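You operate a simulated robot arm through the tools that you are given. There is no shell and no other tool.

Carry out the task below with a simulated robot arm. There is one attempt and no reset: what you move stays moved.

TASK
Press the failed block's insert again and run the gauge over it.
Fine: it sits in the gauge; draw the gauge slide back first; in the press: slide fully in, start, wait for the green lamp, slide out; the knob is already set, leave it; back in the gauge run the gauge slide over it and back; the gauge lamp ends green.
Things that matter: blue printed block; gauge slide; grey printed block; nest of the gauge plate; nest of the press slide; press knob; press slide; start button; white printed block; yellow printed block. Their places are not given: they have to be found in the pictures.

Only the result counts: the job must be done as asked and must still hold three seconds after the hand-in. Knocking over, shifting, dropping, spilling or breaking anything else fails it.

THE ROBOT
A 6-joint arm with a fingered hand, fixed in place. Base frame: the origin is on the floor under the middle of its stand, x ahead of it, y to its left, z up; the work surface is at about z = 800. Readings come in mm, degrees, newtons and seconds.
With the tool pointing down near the work surface it reaches from about 480 to 940 mm from the base axis. Its first joint turns from -166.0 to 166.0 degrees. Payload 5 kg.
Tool frame: the origin (TCP) lies between the finger pads and is the grasp point; the fingertips stand 43 mm ahead of it; z points along the fingers, y is the line along which they close. The gripper opens to 144 mm; its body begins 50 mm behind the TCP. The gripper is a hand of 5 fingers: y runs from the thumb to the fingers, the wrist lies at [-21, -133, -233] in the tool frame, and closing takes about 1.5 s.
Orientation is that of the tool frame in the base frame, as a unit quaternion [x, y, z, w]. With the fingers straight down and the wrist toward the robot, the tool's x, y and z point along [0, 1, 0], [1, 0, 0] and [0, 0, -1] of the base frame.

THE INTERFACE
- The arm moves only by the tool arm_command. Its argument "targets" is a list of rows, each an object (a shift or turn left out is 0, a gripper value left out holds the last) with "turn": the turn, a rotation vector about the base's x, y, z in units of 120 degrees (1.0 is 120 degrees), a list of three; "offset": the shift along the base's x, y, z in units of 400 mm (1.0 is 400 mm), a list of three; "claw": the opening, from 0 (shut) to 1 (fully open). In form: [{"turn": [wx, wy, wz], "offset": [dx, dy, dz], "claw": claw}, ...]. A call has 1 to 20 rows; each row is the pose to reach, as a shift and turn from the pose commanded when the call began. A call with a number of a shift or a turn outside -1 to 1 is refused whole. Each row takes 0.2 s and may step no farther than 50 mm and 8.6 degrees from the row before; otherwise, or with a gripper value out of range, the whole call is refused. Where a pose cannot be reached the arm comes as near as it can. A force on the tool above 90 N (or 10 N above the force at the start of the call, whichever is more), or a blocked arm, ends the call early, and 0.2 s more pass. Each finger travels about 72 mm/s and halts on what it meets, pressing with about 24 N; the grip force reading is that of the motor and also rises with nothing between the fingers. The clock runs only during rows and for 0.2 s after the last one: add rows that repeat a pose to give the fingers time. It gives the time, the measured TCP pose, the force on the tool (base axes), the opening and the grip force at its end, in the units of the frame above (readings bear some noise), with the torque about the TCP (base axes, N m) and any sound that the robot's microphone picked up, and new pictures: "views" is both (left out), scene, wrist or none.
- Cameras (640 x 400 px; columns grow to the right, rows downward): "scene" is fixed at [398.2, 649.5, 1546.5]; the picture's right is [-0.73, 0.68, 0.00], its down [0.64, 0.69, -0.35] and it looks along [-0.24, -0.25, -0.94] (base axes); focal length 315 px, centre (320, 200). "wrist" rides on the gripper at [86, -108, -168] in the tool frame; the picture's right is [-0.80, 0.28, -0.53], its down [-0.54, -0.73, 0.42] and it looks along [-0.27, 0.63, 0.73] (tool axes); focal length 275 px, centre (320, 200).
- slide_trunk(by): slides the trunk up (or, below 0, down) by that many mm; the arm rides with it, the base frame stays. It gives what a move gives, with no picture.
- preshape(shape): the hand has 5 fingers and takes this shape, open, in about a second: jaw (thumb against the fingers, like two jaws); tri (thumb and two fingers); tip (a fingertip pinch); poke (one finger out to press); point (the index stretched); flat (the hand flat); cup (the hand cupped); fist (a fist). The gripper value then closes the fingers along that shape, each until it touches; the sizes above hold for jaw. It gives what a move gives, with no picture.
- point_at(camera, pixels): for up to 12 pixels [column, row] of the newest picture of that camera ("zoom" is the newest enlarged one), the place [x, y, z] in the base frame of the surface seen there, good to about 2 mm. No time passes.
- zoom(camera, box): a new picture of the part [left, top, right, bottom] of that camera's present view, enlarged. No time passes.
- job_done(): hands the job in; it is judged then, once.

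Leave the gripper open and the arm clear of the work at the hand-in unless told otherwise.

The tools are called after "Emit:" as a command line: name --argument value ..., lists and objects as JSON in quotes. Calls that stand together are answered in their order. arm_command: Moves the arm, as the interface text tells. Its arguments: {"type":"object","properties":{"targets":{"type":"array"},"views":{"type":"string","enum":["both","scene","wrist","none"]}},"required":["targets"]} The other tools are called the same way: slide_trunk (by) moves the trunk up or down; preshape (shape) gives the hand a shape; point_at (camera, pixels) gives the place of the surface under pixels of a picture; zoom (camera, box) takes an enlarged picture of a part of a camera's view; job_done () hands the job in.

At the start:

```text
time: 0.0
ee_pos: [376.9, 418.9, 1164.6]
ee_rot: [0.707, 0.707, 0.0, 0.0]
ft_force: [-0.2, 0.9, 0.2]
moment: [0.0, 0.03, 0.02]
grip_width: 143.7
gripper_force: 0.0
shape: jaw
trunk travel left (down, up): [-400.0, 190.0]
```

scene: 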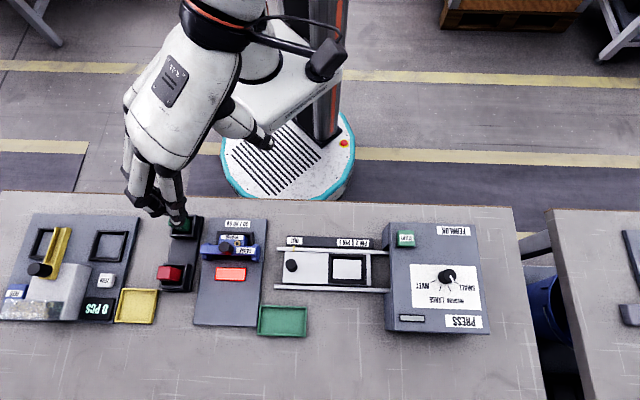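
wrist: 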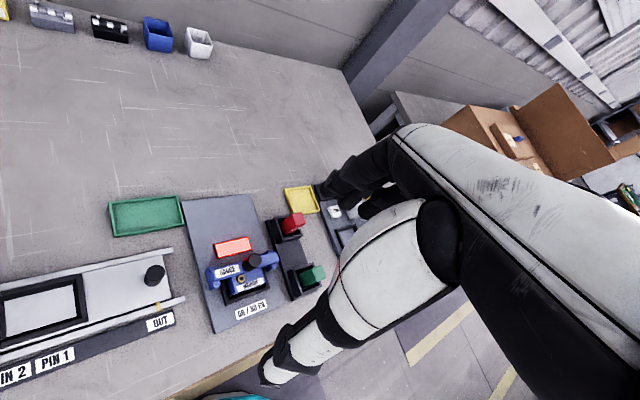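

I see the press at the right of the scene picture (about (435,275)), its slide at (335,268), the gauge plate at (232,270), and another station at the left. I will zoom in on those areas before moving anything.

Emit:
zoom --camera "scene" --box '[180, 200, 280, 340]'

Emit:
zoom --camera "scene" --box '[260, 210, 500, 350]'

Emit:
zoom --camera "wrist" --box '[180, 180, 360, 330]'

Emit:
zoom --camera "scene" --box '[0, 200, 220, 340]'

```text
2.86 times, centred on (230, 270) of scene
```

zoom: 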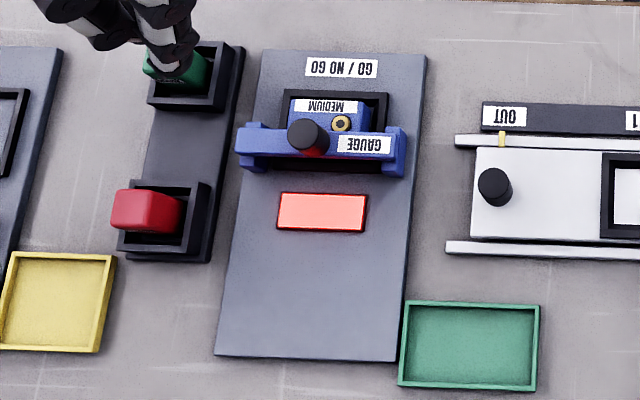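

```text
2.67 times, centred on (380, 280) of scene
```

zoom: 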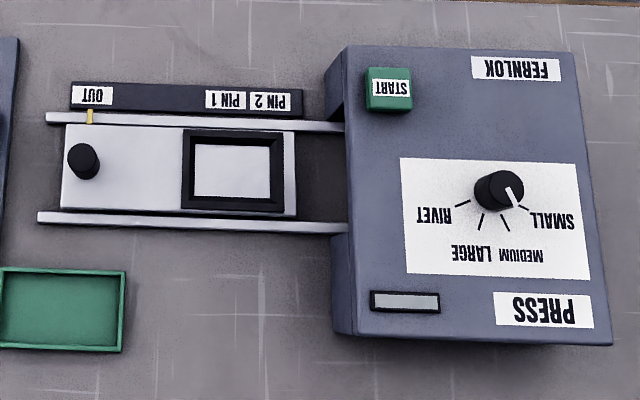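

```text
2.67 times, centred on (270, 255) of wrist
```

zoom: 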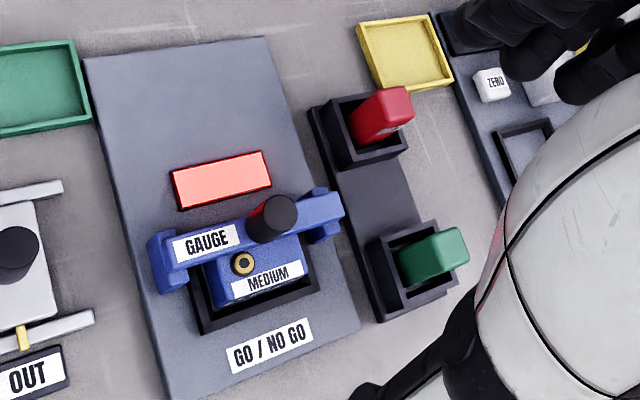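

```text
2.86 times, centred on (110, 270) of scene
```

zoom: 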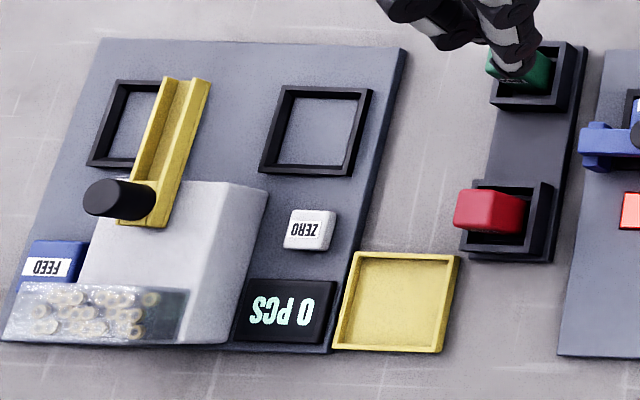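

The gauge holds a blue block labelled MEDIUM with the blue gauge slide bridging it and its lamp red. I'll measure places: first zoom again on the gauge and read points from it.

Emit:
zoom --camera "scene" --box '[190, 210, 280, 290]'

Emit:
zoom --camera "scene" --box '[400, 230, 500, 340]'

Emit:
point_at --camera "scene" --pixels '[[225, 248], [236, 240], [236, 253], [230, 274], [230, 310], [291, 265], [348, 267], [311, 268], [405, 237], [447, 276], [411, 318], [280, 321]]'

```text
5.00 times, centred on (235, 250) of scene
```

zoom: 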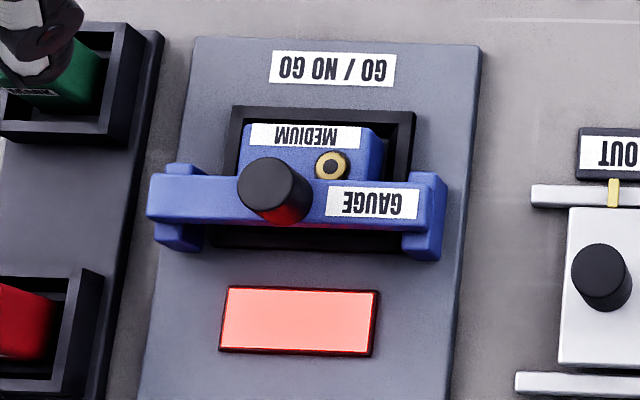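

```text
3.64 times, centred on (450, 285) of scene
```

zoom: 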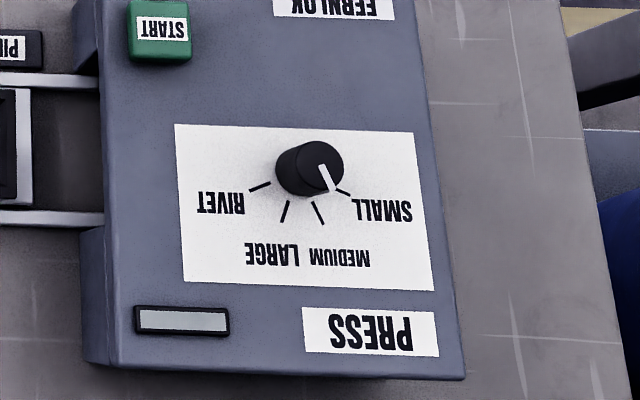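

```text
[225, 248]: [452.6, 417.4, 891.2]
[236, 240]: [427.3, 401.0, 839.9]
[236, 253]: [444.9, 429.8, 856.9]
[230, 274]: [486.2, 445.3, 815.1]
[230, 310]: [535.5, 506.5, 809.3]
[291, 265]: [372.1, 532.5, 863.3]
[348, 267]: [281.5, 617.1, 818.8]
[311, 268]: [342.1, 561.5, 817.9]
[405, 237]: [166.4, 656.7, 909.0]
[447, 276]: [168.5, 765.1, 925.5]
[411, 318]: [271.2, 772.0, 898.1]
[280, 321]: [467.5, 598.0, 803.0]
```

The pointer of the press knob points at the MEDIUM tick, matching the block, so I leave it. Now I measure the gauge: the block, nest walls and slide in a fresh enlarged picture.

Emit:
zoom --camera "scene" --box '[200, 215, 264, 255]'

```text
10.00 times, centred on (232, 235) of scene
```

zoom: 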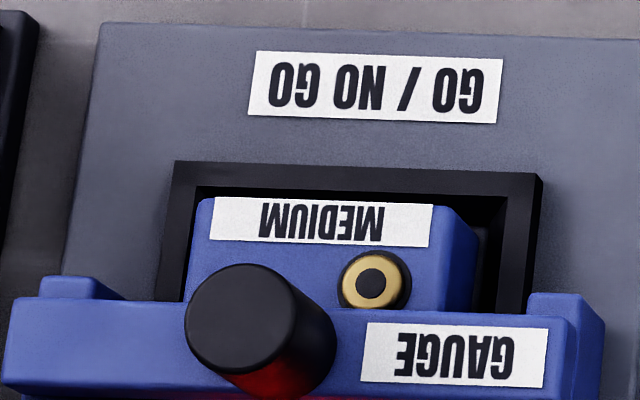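

Now reading the places of nest rim, block top, insert, slide bar and knob in this enlarged picture.

Emit:
point_at --camera "zoom" --pixels '[[182, 170], [535, 183], [215, 205], [428, 212], [200, 280], [436, 295], [372, 283], [465, 250], [240, 310], [30, 320], [555, 340], [350, 45]]'

Emit:
point_at --camera "scene" --pixels '[[210, 260], [260, 262], [195, 322], [252, 326], [219, 270], [244, 278], [217, 250], [205, 222], [266, 222]]'

```text
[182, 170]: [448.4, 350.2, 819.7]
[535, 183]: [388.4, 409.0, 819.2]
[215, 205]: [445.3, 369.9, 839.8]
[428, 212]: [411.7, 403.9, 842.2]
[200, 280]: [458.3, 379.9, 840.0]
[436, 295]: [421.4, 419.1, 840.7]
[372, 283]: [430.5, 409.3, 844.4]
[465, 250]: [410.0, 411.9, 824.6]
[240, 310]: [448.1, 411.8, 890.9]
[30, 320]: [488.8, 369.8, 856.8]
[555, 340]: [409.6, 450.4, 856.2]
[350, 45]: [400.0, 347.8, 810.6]
```

```text
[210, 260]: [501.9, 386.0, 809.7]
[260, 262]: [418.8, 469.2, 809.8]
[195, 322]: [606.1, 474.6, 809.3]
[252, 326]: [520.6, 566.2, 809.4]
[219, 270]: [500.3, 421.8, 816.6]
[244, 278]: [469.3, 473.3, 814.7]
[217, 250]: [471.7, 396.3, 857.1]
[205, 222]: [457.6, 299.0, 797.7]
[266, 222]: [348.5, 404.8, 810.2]
```

The measurements show that the bench axes are turned 45° in the base frame: "into the press" is (-0.707, 0.707) and "away from the robot" is (0.707, 0.707). The gauge slide knob is at about (451, 413), top z 891, 25 mm thick. The slide sits on the far side of the insert, so drawing back means away from the robot. I first turn the hand 45° and hover high over the knob.

Emit:
arm_command --targets '[{"turn": [0, 0, 0.0625], "offset": [0.03, -0.0025, -0.03]}, {"turn": [0, 0, 0.125], "offset": [0.06, -0.005, -0.08]}, {"turn": [0, 0, 0.1875], "offset": [0.09, -0.0075, -0.15]}, {"turn": [0, 0, 0.25], "offset": [0.12, -0.01, -0.22]}, {"turn": [0, 0, 0.3125], "offset": [0.15, -0.0125, -0.29]}, {"turn": [0, 0, 0.375], "offset": [0.185, -0.015, -0.36], "claw": 0.6}, {"turn": [0, 0, 0.375], "offset": [0.185, -0.015, -0.36], "claw": 0.6}, {"turn": [0, 0, 0.375], "offset": [0.185, -0.015, -0.36], "claw": 0.6}]' --views "both"

```text
time: 1.8
ee_pos: [450.6, 411.8, 1019.2]
ee_rot: [0.383, 0.924, 0.0, 0.0]
ft_force: [-0.4, -0.1, 0.9]
moment: [0.01, -0.03, 0.0]
grip_width: 86.7
gripper_force: 0.1
shape: jaw
trunk travel left (down, up): [-400.0, 190.0]
```

scene: 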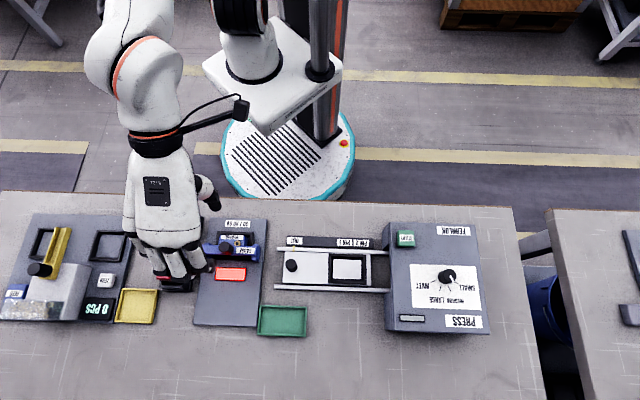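
wrist: 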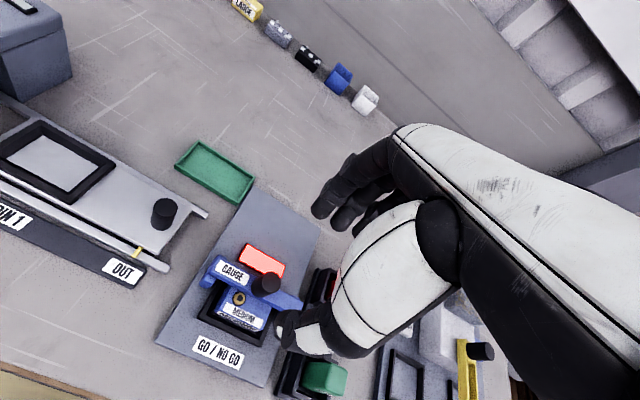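

The hand hovers over the gauge knob (knob at (265,283) in the wrist picture). I descend to TCP z≈908 so the fingertips straddle the knob above the slide bar (z 857), still open.

Emit:
arm_command --targets '[{"offset": [0, 0, -0.1]}, {"offset": [0, 0, -0.19]}, {"offset": [0, 0, -0.25]}, {"offset": [0, 0, -0.28]}]' --views "both"

```text
time: 2.8
ee_pos: [451.5, 414.4, 909.0]
ee_rot: [0.382, 0.924, 0.0, -0.001]
ft_force: [0.5, -0.1, 0.5]
moment: [0.03, 0.0, -0.03]
grip_width: 86.5
gripper_force: 0.0
shape: jaw
trunk travel left (down, up): [-400.0, 190.0]
```

scene: 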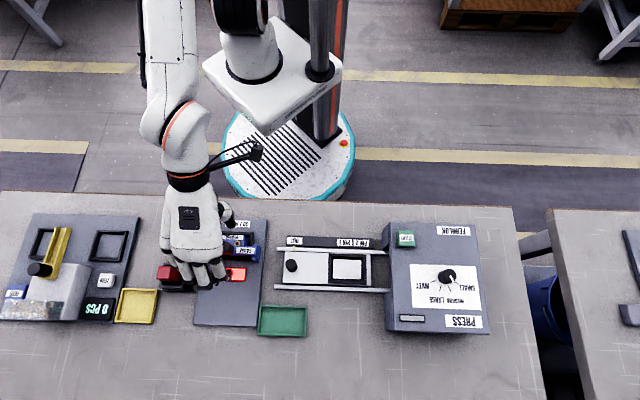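
wrist: 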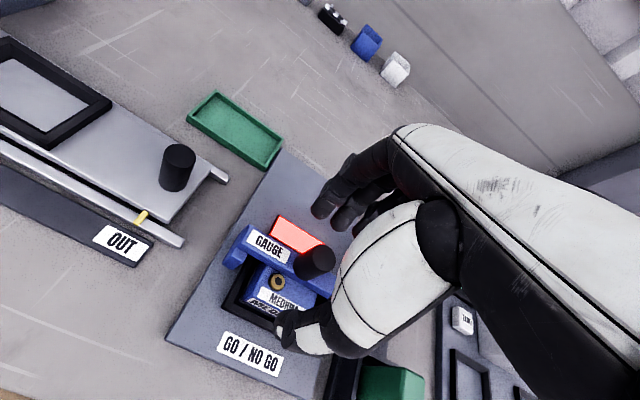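

The knob top shows at (318,260) in the wrist picture, right between thumb and fingers as computed. I close on the knob.

Emit:
arm_command --targets '[{"claw": 0.3}, {"claw": 0.1}, {"claw": 0}, {"claw": 0}, {"claw": 0}, {"claw": 0}]' --views "both"

```text
time: 4.2
ee_pos: [452.8, 413.7, 908.9]
ee_rot: [0.383, 0.924, 0.001, -0.001]
ft_force: [-1.1, 0.5, -2.8]
moment: [0.06, -0.03, -0.02]
grip_width: 14.7
gripper_force: 24.2
shape: jaw
trunk travel left (down, up): [-400.0, 190.0]
```

scene: 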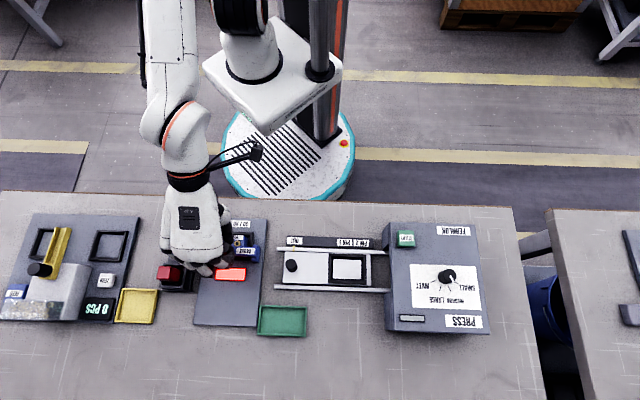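
wrist: 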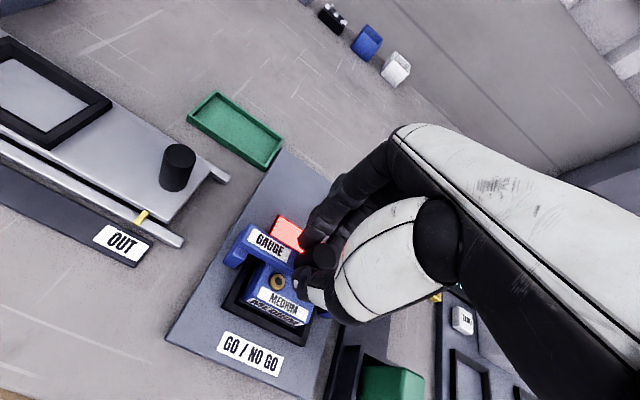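

The fingers hold the knob (opening 14.7, 24 N motor). Now I draw the slide back away from the robot, 45 mm first, watching the force.

Emit:
arm_command --targets '[{"offset": [0.018, 0.018, 0]}, {"offset": [0.036, 0.036, 0]}, {"offset": [0.054, 0.054, 0]}, {"offset": [0.072, 0.072, 0]}, {"offset": [0.08, 0.08, 0]}]' --views "both"

```text
time: 5.4
ee_pos: [482.7, 442.8, 908.5]
ee_rot: [0.382, 0.924, 0.0, 0.0]
ft_force: [-5.0, 4.3, -5.5]
moment: [0.24, 0.12, 0.04]
grip_width: 14.1
gripper_force: 23.4
shape: jaw
trunk travel left (down, up): [-400.0, 190.0]
```

scene: 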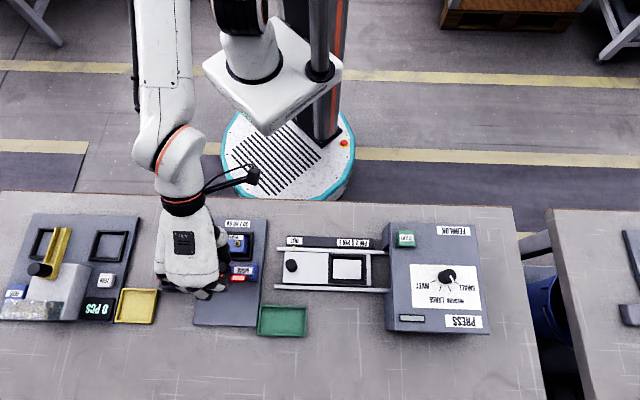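
wrist: 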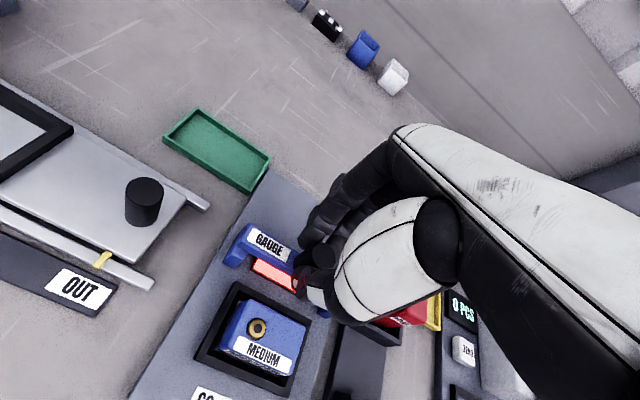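

The slide follows easily (force only about 5 N) and the block is uncovered. I continue back 40 mm more to near the end of its travel.

Emit:
arm_command --targets '[{"offset": [0.018, 0.018, 0]}, {"offset": [0.036, 0.036, 0]}, {"offset": [0.054, 0.054, 0]}, {"offset": [0.07, 0.07, 0]}]' --views "both"

```text
time: 6.4
ee_pos: [510.8, 472.2, 907.8]
ee_rot: [0.383, 0.924, 0.0, 0.0]
ft_force: [-4.0, 4.5, -0.9]
moment: [0.19, 0.05, 0.02]
grip_width: 14.5
gripper_force: 24.4
shape: jaw
trunk travel left (down, up): [-400.0, 190.0]
```

scene: 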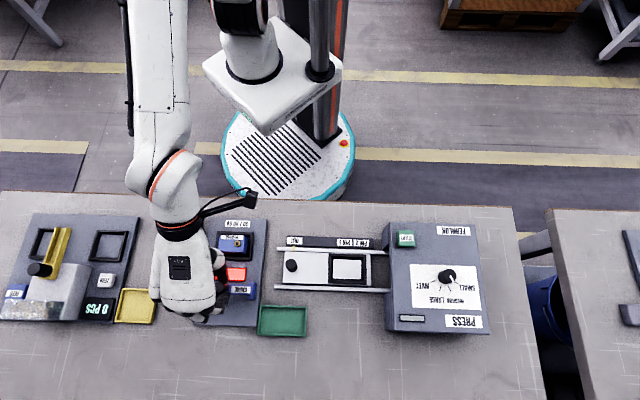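
wrist: 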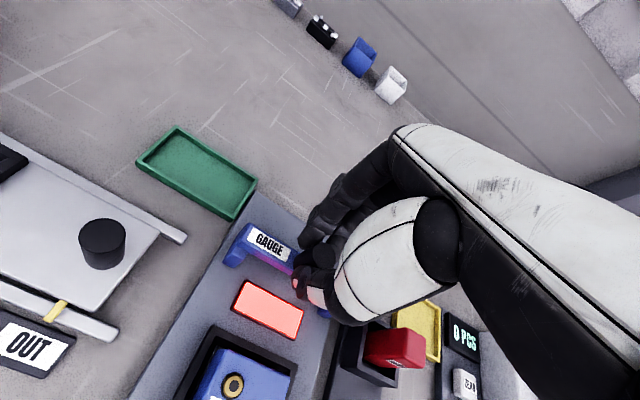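

Still free. The slide has passed the lamp. I go on in small steps until it stops.

Emit:
arm_command --targets '[{"offset": [0.01, 0.01, 0]}, {"offset": [0.02, 0.02, 0]}, {"offset": [0.03, 0.03, 0]}, {"offset": [0.04, 0.04, 0]}]' --views "none"

```text
time: 7.4
ee_pos: [526.6, 488.6, 909.3]
ee_rot: [0.383, 0.924, 0.0, 0.0]
ft_force: [-2.1, 2.9, -1.3]
moment: [0.17, -0.01, 0.02]
grip_width: 14.2
gripper_force: 23.5
shape: jaw
trunk travel left (down, up): [-400.0, 190.0]
```

No resistance yet. A bit more.

Emit:
arm_command --targets '[{"offset": [0.01, 0.01, 0]}, {"offset": [0.02, 0.02, 0]}, {"offset": [0.03, 0.03, 0]}]' --views "both"

```text
time: 8.2
ee_pos: [535.1, 497.1, 908.3]
ee_rot: [0.383, 0.924, -0.001, -0.002]
ft_force: [-23.0, -15.9, 4.5]
moment: [-0.64, 0.93, -0.04]
grip_width: 14.6
gripper_force: 23.4
shape: jaw
trunk travel left (down, up): [-400.0, 190.0]
```

scene: 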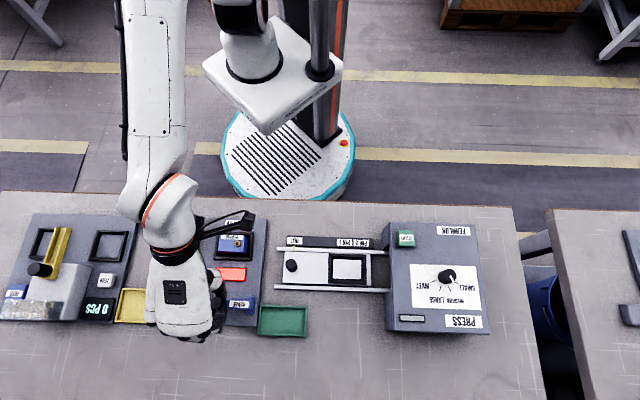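
wrist: 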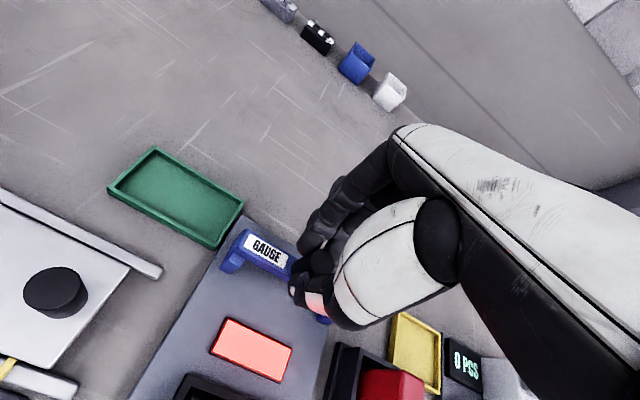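

The slide has met its back stop (28 N pushing back). I ease off 3 mm, open the fingers and rise.

Emit:
arm_command --targets '[{"offset": [-0.006, -0.006, 0], "claw": 0}, {"offset": [-0.006, -0.006, 0], "claw": 0.5}, {"offset": [-0.006, -0.006, 0], "claw": 0.6}, {"offset": [-0.006, -0.006, 0], "claw": 0.6}, {"offset": [-0.006, -0.006, 0], "claw": 0.6}, {"offset": [-0.006, -0.006, 0.05], "claw": 0.6}, {"offset": [-0.006, -0.006, 0.15], "claw": 0.6}, {"offset": [-0.006, -0.006, 0.25], "claw": 0.6}]' --views "both"

```text
time: 10.0
ee_pos: [536.2, 497.7, 1011.5]
ee_rot: [0.383, 0.924, -0.001, -0.001]
ft_force: [-0.5, -0.9, -0.2]
moment: [-0.03, -0.04, 0.04]
grip_width: 86.2
gripper_force: 0.0
shape: jaw
trunk travel left (down, up): [-400.0, 190.0]
```

scene: 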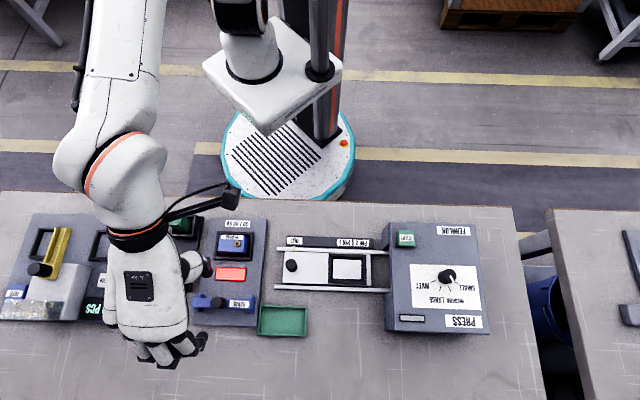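
wrist: 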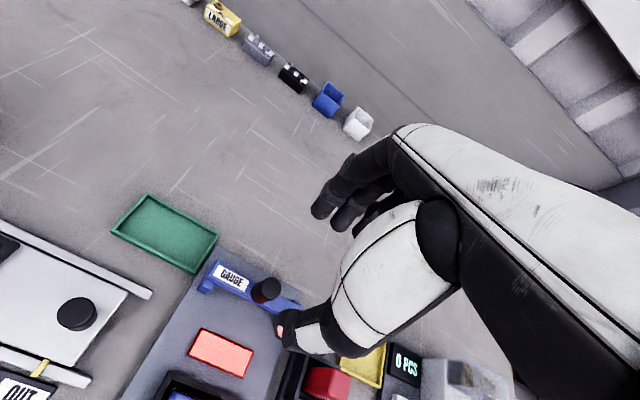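

The block in the gauge nest is now uncovered at about (233,244) in the scene picture. I zoom in to measure it, and the press nest too.

Emit:
zoom --camera "scene" --box '[204, 220, 268, 260]'

```text
10.00 times, centred on (236, 240) of scene
```

zoom: 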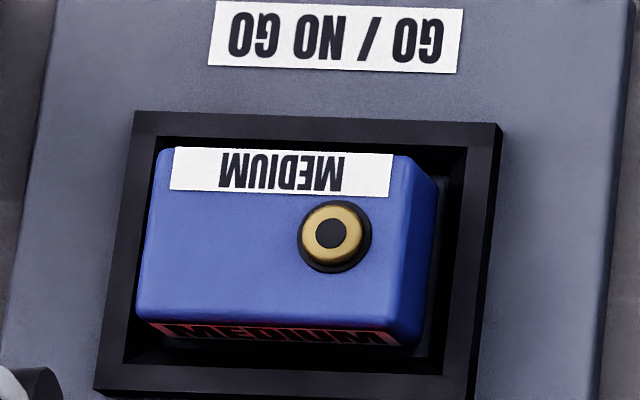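

Reading the block's top corners, insert, front face, and nest rim corners from this picture.

Emit:
point_at --camera "zoom" --pixels '[[165, 158], [400, 165], [142, 305], [408, 318], [332, 233], [280, 335], [428, 240], [140, 120], [494, 130], [105, 385], [465, 392], [445, 260]]'

Emit:
zoom --camera "scene" --box '[272, 228, 400, 308]'

```text
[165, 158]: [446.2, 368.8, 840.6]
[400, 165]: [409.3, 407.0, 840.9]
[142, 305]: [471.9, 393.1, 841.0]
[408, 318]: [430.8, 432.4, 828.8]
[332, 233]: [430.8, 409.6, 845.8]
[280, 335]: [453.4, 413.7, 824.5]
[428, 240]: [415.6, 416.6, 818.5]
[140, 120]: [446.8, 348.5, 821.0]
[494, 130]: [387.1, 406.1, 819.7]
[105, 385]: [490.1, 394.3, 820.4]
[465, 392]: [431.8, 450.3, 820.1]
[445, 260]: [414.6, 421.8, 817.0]
```

```text
5.00 times, centred on (336, 268) of scene
```

zoom: 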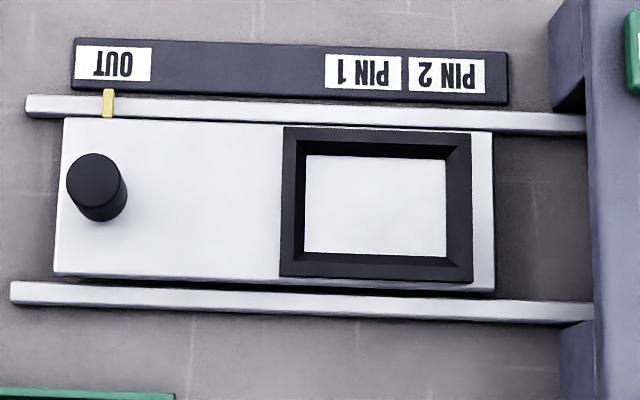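

Block: 58 × 38 mm, centre about (440, 400), top z 841; nest rim z 820. I also want to know where my fingertips are relative to the TCP, so I read their places in the wrist picture, and the press slide's points from the enlarged picture.

Emit:
point_at --camera "zoom" --pixels '[[97, 170], [66, 125], [490, 140], [288, 133], [465, 140], [285, 270], [465, 275], [375, 205], [108, 103], [125, 62], [365, 72], [445, 75]]'

Emit:
point_at --camera "wrist" --pixels '[[318, 212], [325, 200], [338, 226], [345, 212], [358, 228], [284, 330], [286, 318], [300, 345]]'

Emit:
zoom --camera "wrist" --box '[260, 150, 420, 370]'

```text
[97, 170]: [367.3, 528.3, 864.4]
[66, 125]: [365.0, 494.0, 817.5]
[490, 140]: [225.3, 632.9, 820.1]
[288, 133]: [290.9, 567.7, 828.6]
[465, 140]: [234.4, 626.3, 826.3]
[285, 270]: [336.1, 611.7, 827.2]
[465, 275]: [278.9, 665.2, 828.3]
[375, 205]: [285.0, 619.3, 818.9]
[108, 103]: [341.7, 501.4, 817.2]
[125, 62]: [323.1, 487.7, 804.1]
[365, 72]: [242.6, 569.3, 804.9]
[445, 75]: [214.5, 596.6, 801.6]
```

```text
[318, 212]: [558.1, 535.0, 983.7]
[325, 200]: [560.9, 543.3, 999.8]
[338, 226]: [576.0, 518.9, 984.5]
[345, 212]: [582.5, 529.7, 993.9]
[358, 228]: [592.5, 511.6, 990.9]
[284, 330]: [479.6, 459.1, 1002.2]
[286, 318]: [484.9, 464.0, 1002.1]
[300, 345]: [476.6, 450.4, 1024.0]
```

```text
1.82 times, centred on (340, 260) of wrist
```

zoom: 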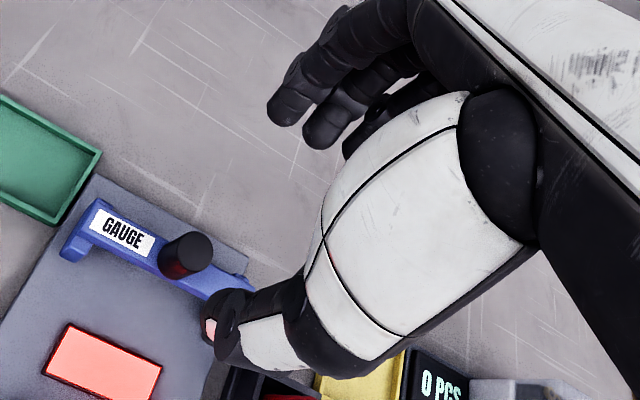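

I have the nest of the press slide around (285, 618). Since the block is only 38 mm deep and 58 mm long, I'll try the three-finger shape so ring and little finger stay out of the way; I set it and look.

Emit:
preshape --shape "tri"

Emit:
arm_command --targets '[{"offset": [-0.12, -0.12, 0]}, {"offset": [-0.2, -0.2, 0]}, {"offset": [-0.24, -0.24, 0]}]' --views "both"

```text
time: 10.9
ee_pos: [536.1, 498.2, 1011.5]
ee_rot: [0.383, 0.924, 0.001, 0.0]
ft_force: [-0.6, 0.1, 0.0]
moment: [-0.01, 0.01, 0.01]
grip_width: 144.0
gripper_force: 0.1
shape: tri
trunk travel left (down, up): [-400.0, 190.0]
```

```text
refused: row 1 steps farther than a row can; nothing moved
```

The step was too long; I split it into smaller rows to hover above the block at (440, 400).

Emit:
arm_command --targets '[{"offset": [-0.06, -0.0614, 0]}, {"offset": [-0.12, -0.1228, 0]}, {"offset": [-0.18, -0.1841, 0]}, {"offset": [-0.24, -0.2455, 0]}, {"offset": [-0.24, -0.2455, 0]}]' --views "both"

```text
time: 12.1
ee_pos: [437.6, 397.2, 1011.5]
ee_rot: [0.383, 0.924, 0.0, 0.001]
ft_force: [-0.5, -0.1, 0.3]
moment: [0.01, 0.0, -0.03]
grip_width: 143.9
gripper_force: 0.0
shape: tri
trunk travel left (down, up): [-400.0, 190.0]
```

scene: 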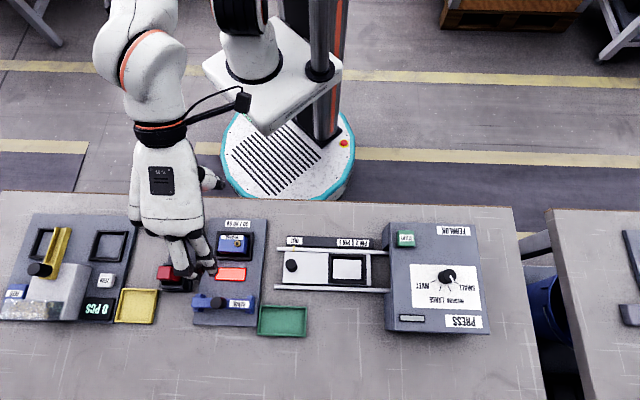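
wrist: 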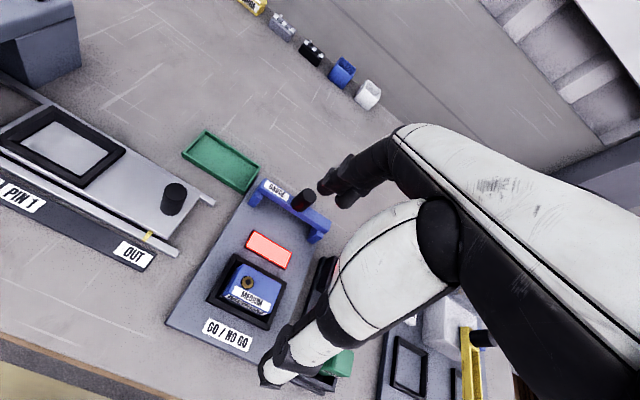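

The reading is about 3 mm off the target; I close to about 60% and hold for a moment to see whether it settles.

Emit:
arm_command --targets '[{"claw": 0.6}, {"claw": 0.6}, {"claw": 0.6}, {"claw": 0.6}]' --views "wrist"

Emit:
arm_command --targets '[{"offset": [0, 0, 0]}]' --views "none"

Emit:
zoom --camera "wrist" --box '[230, 120, 430, 400]'

```text
time: 13.1
ee_pos: [439.6, 398.0, 1011.5]
ee_rot: [0.382, 0.924, 0.0, 0.0]
ft_force: [-0.2, 0.0, -0.3]
moment: [0.03, 0.01, 0.03]
grip_width: 87.0
gripper_force: 0.1
shape: tri
trunk travel left (down, up): [-400.0, 190.0]
```

wrist: 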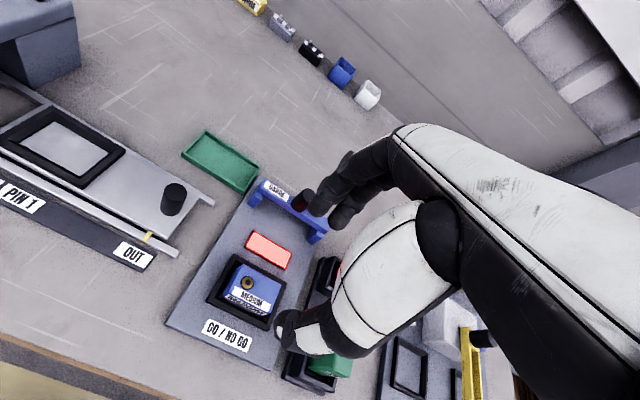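

```text
time: 13.5
ee_pos: [438.5, 398.4, 1011.8]
ee_rot: [0.383, 0.924, 0.001, 0.001]
ft_force: [-0.5, 0.4, -0.1]
moment: [0.01, -0.02, 0.0]
grip_width: 86.6
gripper_force: 0.0
shape: tri
trunk travel left (down, up): [-400.0, 190.0]
```

```text
1.43 times, centred on (330, 260) of wrist
```

zoom: 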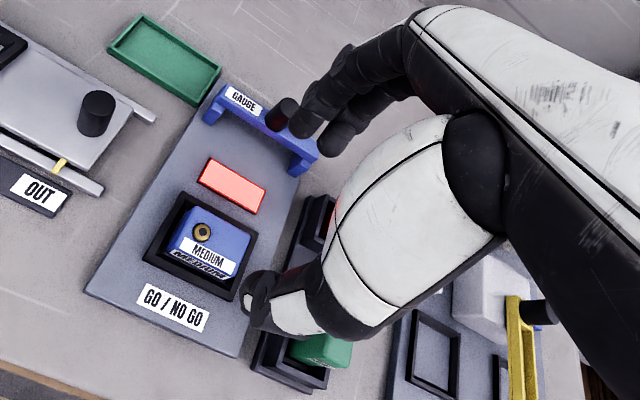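

Readings settle near (438.6, 398, 1011.6). Two fingers and the thumb are out. I read the fingertips' places relative to the TCP.

Emit:
point_at --camera "zoom" --pixels '[[300, 128], [305, 100], [335, 150], [345, 130], [325, 135], [246, 305], [250, 285], [262, 278], [258, 320], [280, 280]]'

```text
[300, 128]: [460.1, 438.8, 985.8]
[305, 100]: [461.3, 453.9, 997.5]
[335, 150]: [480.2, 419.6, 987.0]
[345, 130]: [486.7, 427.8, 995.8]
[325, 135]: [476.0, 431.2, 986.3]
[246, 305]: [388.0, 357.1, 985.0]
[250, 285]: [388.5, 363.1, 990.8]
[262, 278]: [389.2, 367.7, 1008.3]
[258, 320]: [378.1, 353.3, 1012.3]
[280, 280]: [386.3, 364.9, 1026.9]
```

Index sits around tool x +6, middle −13, thumb about +4, all level. I shift 3.5 mm in y so the block is centred, and descend to TCP z≈869 with fingers still open (fingertips then stay a few mm above the nest rim).

Emit:
arm_command --targets '[{"offset": [0, 0.0088, -0.09]}, {"offset": [0, 0.0088, -0.18]}, {"offset": [0, 0.0088, -0.26]}, {"offset": [0, 0.0088, -0.32]}, {"offset": [0, 0.0088, -0.354]}, {"offset": [0, 0.0088, -0.354]}]' --views "both"

Emit:
zoom --camera "wrist" --box '[230, 120, 430, 400]'

Emit:
zoom --camera "scene" --box '[180, 210, 276, 310]'

```text
time: 14.9
ee_pos: [440.9, 403.4, 866.9]
ee_rot: [0.382, 0.924, 0.0, 0.0]
ft_force: [0.4, 0.7, 0.0]
moment: [0.0, 0.03, -0.02]
grip_width: 86.9
gripper_force: 0.1
shape: tri
trunk travel left (down, up): [-400.0, 190.0]
```

scene: 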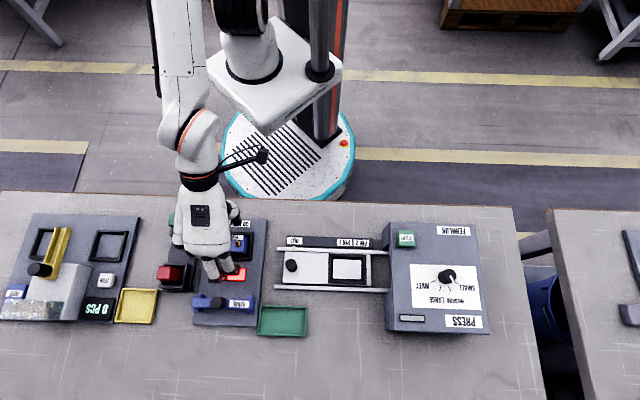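
wrist: 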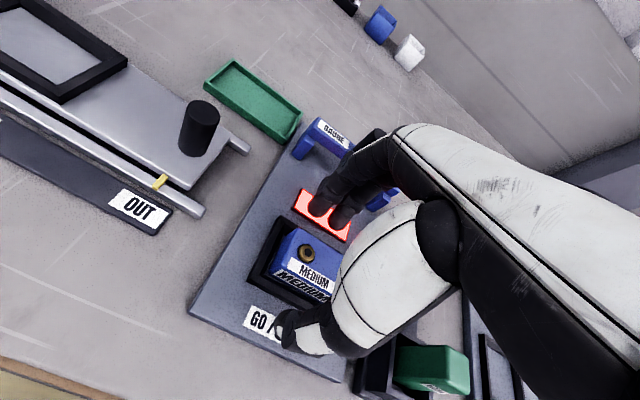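

```text
1.43 times, centred on (330, 260) of wrist
```

zoom: 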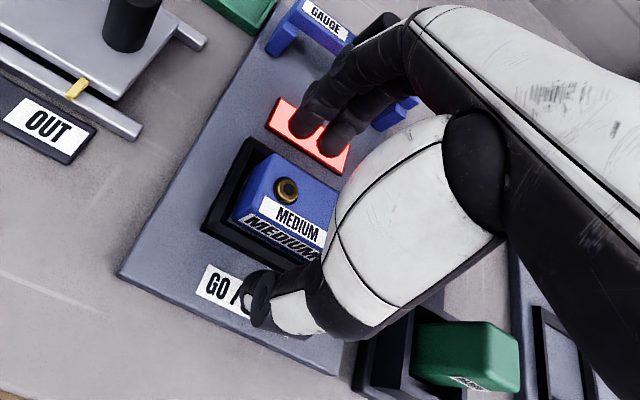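

```text
4.00 times, centred on (228, 260) of scene
```

zoom: 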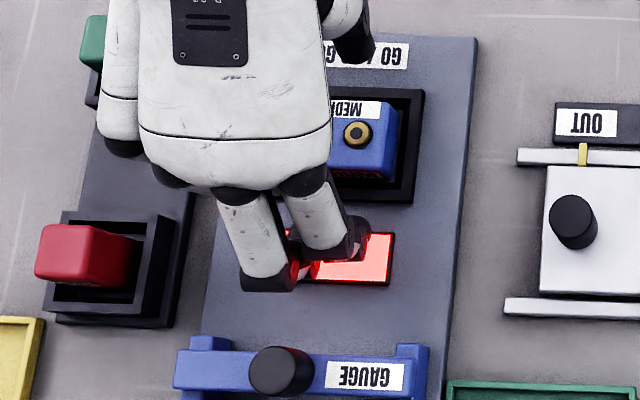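

The insert appears at (307,253) in the wrist picture, exactly where predicted if the TCP is centred on the block. Fingers straddle it; now close on it.

Emit:
arm_command --targets '[{"claw": 0.4}, {"claw": 0.25}, {"claw": 0.15}, {"claw": 0.05}, {"claw": 0}, {"claw": 0}, {"claw": 0}]' --views "both"

Emit:
zoom --camera "wrist" --box '[230, 120, 430, 400]'

Emit:
zoom --camera "scene" --box '[180, 210, 276, 310]'

```text
time: 16.5
ee_pos: [439.9, 403.7, 868.9]
ee_rot: [0.383, 0.924, 0.0, 0.0]
ft_force: [0.1, 0.9, 0.9]
moment: [0.03, -0.03, 0.01]
grip_width: 34.5
gripper_force: 24.1
shape: tri
trunk travel left (down, up): [-400.0, 190.0]
```

scene: 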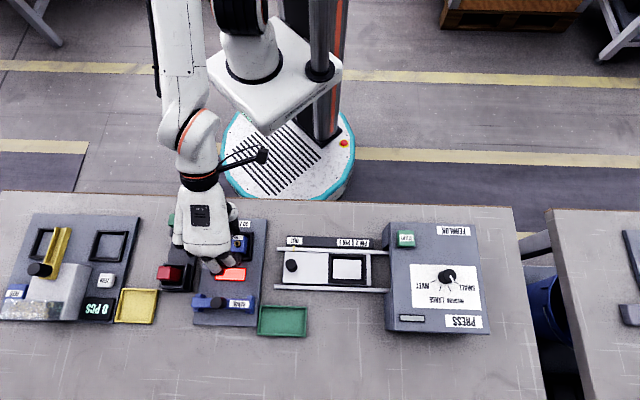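
wrist: 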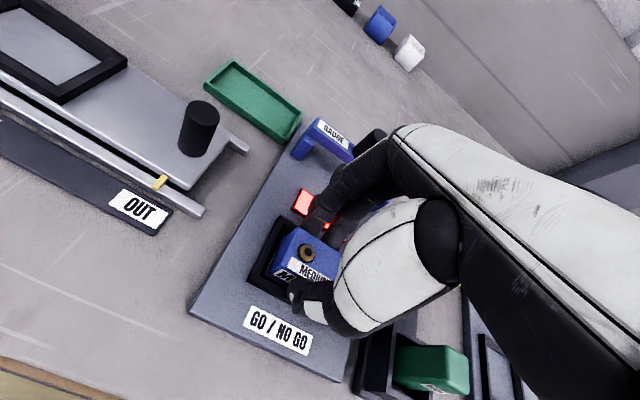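

```text
1.43 times, centred on (330, 260) of wrist
```

zoom: 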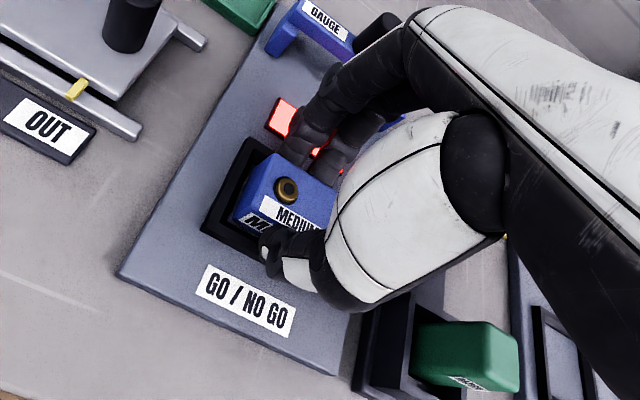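

```text
4.00 times, centred on (228, 260) of scene
```

zoom: 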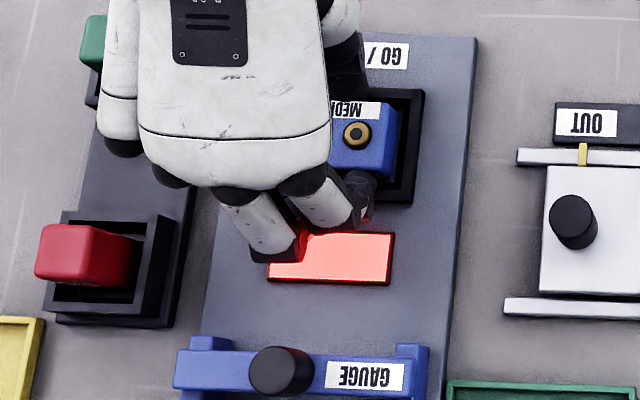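

The grip is on the block (opening 34.5, 24 N). I lift it 40 mm straight up and look.

Emit:
arm_command --targets '[{"offset": [0, 0, 0.02]}, {"offset": [0, 0, 0.05]}, {"offset": [0, 0, 0.1]}, {"offset": [0, 0, 0.1]}]' --views "both"

Emit:
zoom --camera "wrist" --box '[230, 120, 430, 400]'

Emit:
zoom --camera "scene" --box '[180, 210, 276, 310]'

```text
time: 17.5
ee_pos: [441.3, 404.1, 908.7]
ee_rot: [0.382, 0.924, 0.0, 0.0]
ft_force: [0.5, 0.0, -1.7]
moment: [-0.02, -0.01, -0.02]
grip_width: 34.5
gripper_force: 24.0
shape: tri
trunk travel left (down, up): [-400.0, 190.0]
```

scene: 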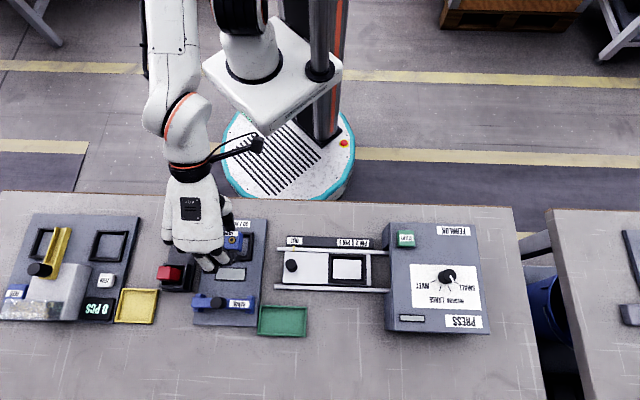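
wrist: 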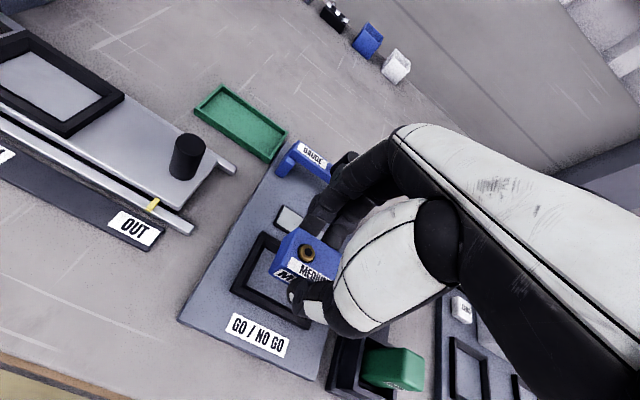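

```text
1.43 times, centred on (330, 260) of wrist
```

zoom: 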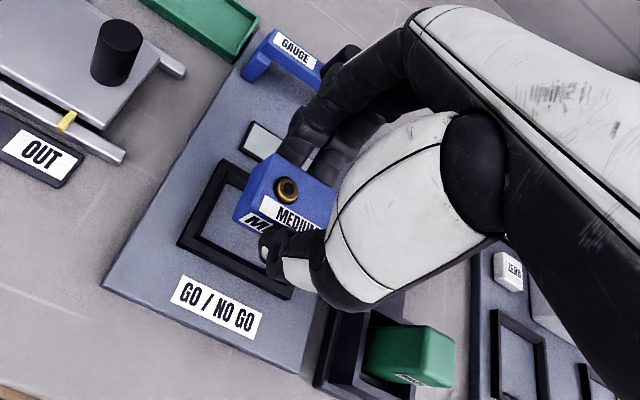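

```text
4.00 times, centred on (228, 260) of scene
```

zoom: 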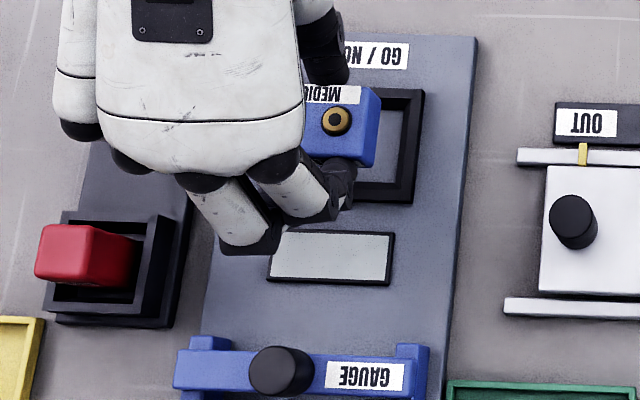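

The block is held level and straight (insert still at (307,253) in the wrist picture, so it has not slipped). The gauge lamp went out. Now I measure the press nest precisely.

Emit:
zoom --camera "scene" --box '[322, 248, 376, 288]'

```text
10.00 times, centred on (349, 268) of scene
```

zoom: 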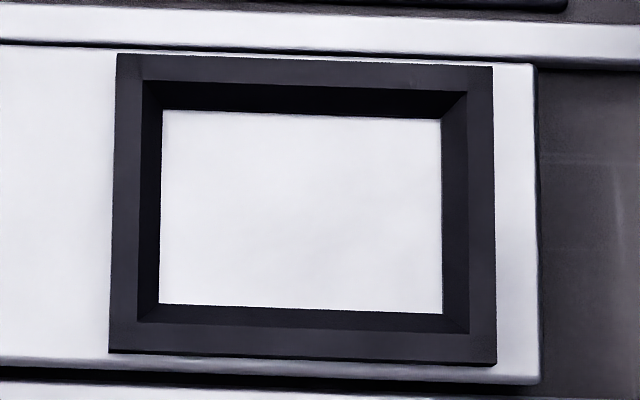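

Reading rim mid-lines and the nest floor corners in this picture.

Emit:
point_at --camera "zoom" --pixels '[[126, 200], [482, 212], [304, 72], [302, 342], [166, 114], [437, 124], [163, 299], [439, 309], [301, 210], [115, 200], [494, 214]]'

```text
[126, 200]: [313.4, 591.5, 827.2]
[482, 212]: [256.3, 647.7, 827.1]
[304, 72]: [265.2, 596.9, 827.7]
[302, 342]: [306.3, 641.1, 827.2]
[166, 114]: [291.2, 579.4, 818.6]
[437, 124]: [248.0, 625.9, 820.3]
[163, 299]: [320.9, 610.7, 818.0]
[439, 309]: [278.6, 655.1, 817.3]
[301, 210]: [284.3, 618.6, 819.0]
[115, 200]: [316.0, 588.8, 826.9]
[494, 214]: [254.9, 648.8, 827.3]
```

The press nest centre is about (285, 619), rim z 827, floor z 818. From the block's place in the gauge the shift is about (−155, +219) mm and +8 mm up. I rise 72 mm to clear the slide knob (z 864), then carry across.

Emit:
arm_command --targets '[{"offset": [0, 0, 0.08]}, {"offset": [0, 0, 0.18]}, {"offset": [-0.0484, 0.0683, 0.18]}, {"offset": [-0.0968, 0.1366, 0.18]}, {"offset": [-0.1452, 0.2049, 0.18]}, {"offset": [-0.1937, 0.2733, 0.18]}, {"offset": [-0.2421, 0.3416, 0.18]}, {"offset": [-0.2905, 0.4099, 0.18]}, {"offset": [-0.3389, 0.4782, 0.18]}, {"offset": [-0.3873, 0.5465, 0.18]}, {"offset": [-0.3873, 0.5465, 0.18]}, {"offset": [-0.3873, 0.5465, 0.18]}]' --views "both"

Emit:
zoom --camera "scene" --box '[260, 210, 400, 310]'

Emit:
zoom --camera "wrist" --box '[180, 150, 380, 350]'

```text
time: 20.1
ee_pos: [283.4, 620.4, 979.7]
ee_rot: [0.383, 0.924, 0.0, -0.001]
ft_force: [-0.3, -0.1, 0.1]
moment: [-0.03, 0.0, 0.02]
grip_width: 34.9
gripper_force: 23.3
shape: tri
trunk travel left (down, up): [-400.0, 190.0]
```

scene: 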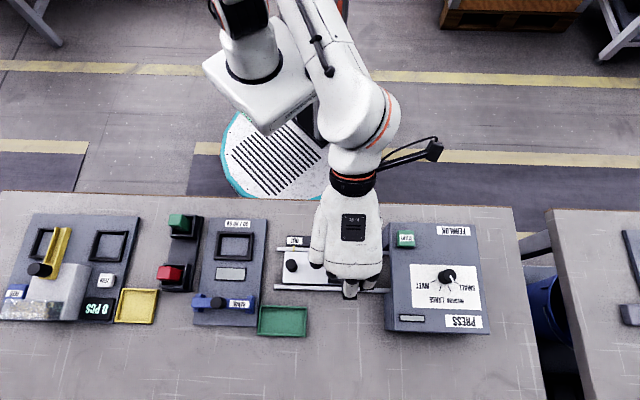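
wrist: 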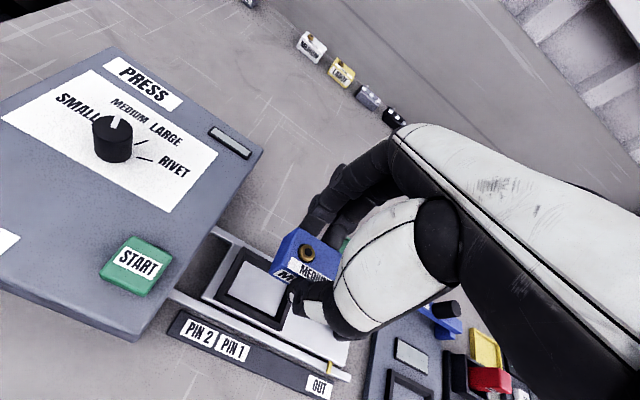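

```text
4.00 times, centred on (330, 260) of scene
```

zoom: 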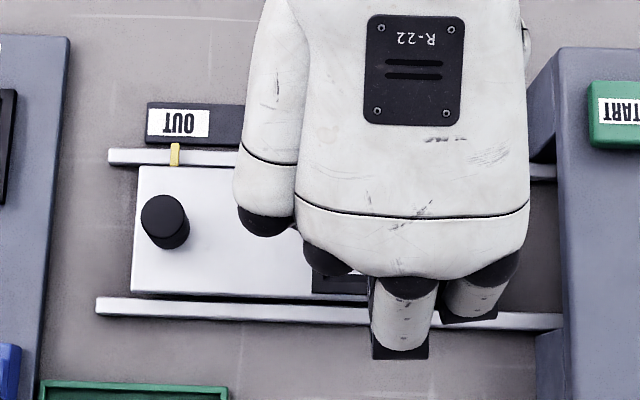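

```text
2.00 times, centred on (280, 250) of wrist
```

zoom: 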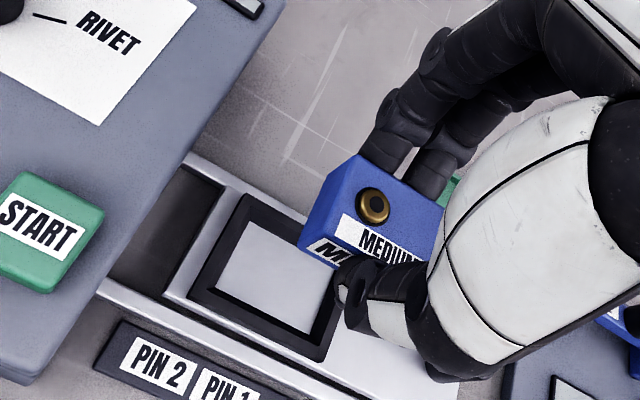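

The block hangs over the press slide. I read block and nest places from the wrist zoom to check their offset from one another.

Emit:
point_at --camera "zoom" --pixels '[[373, 206], [340, 200], [362, 175], [325, 225], [335, 225], [248, 203], [322, 350], [200, 285], [270, 270], [324, 352], [430, 215]]'

```text
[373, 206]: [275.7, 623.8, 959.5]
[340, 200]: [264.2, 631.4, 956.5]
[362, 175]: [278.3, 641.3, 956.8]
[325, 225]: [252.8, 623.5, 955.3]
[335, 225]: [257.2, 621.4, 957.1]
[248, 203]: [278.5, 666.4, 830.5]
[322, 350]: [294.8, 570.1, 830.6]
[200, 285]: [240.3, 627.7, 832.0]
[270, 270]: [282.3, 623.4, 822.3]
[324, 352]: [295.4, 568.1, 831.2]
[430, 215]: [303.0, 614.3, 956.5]
```

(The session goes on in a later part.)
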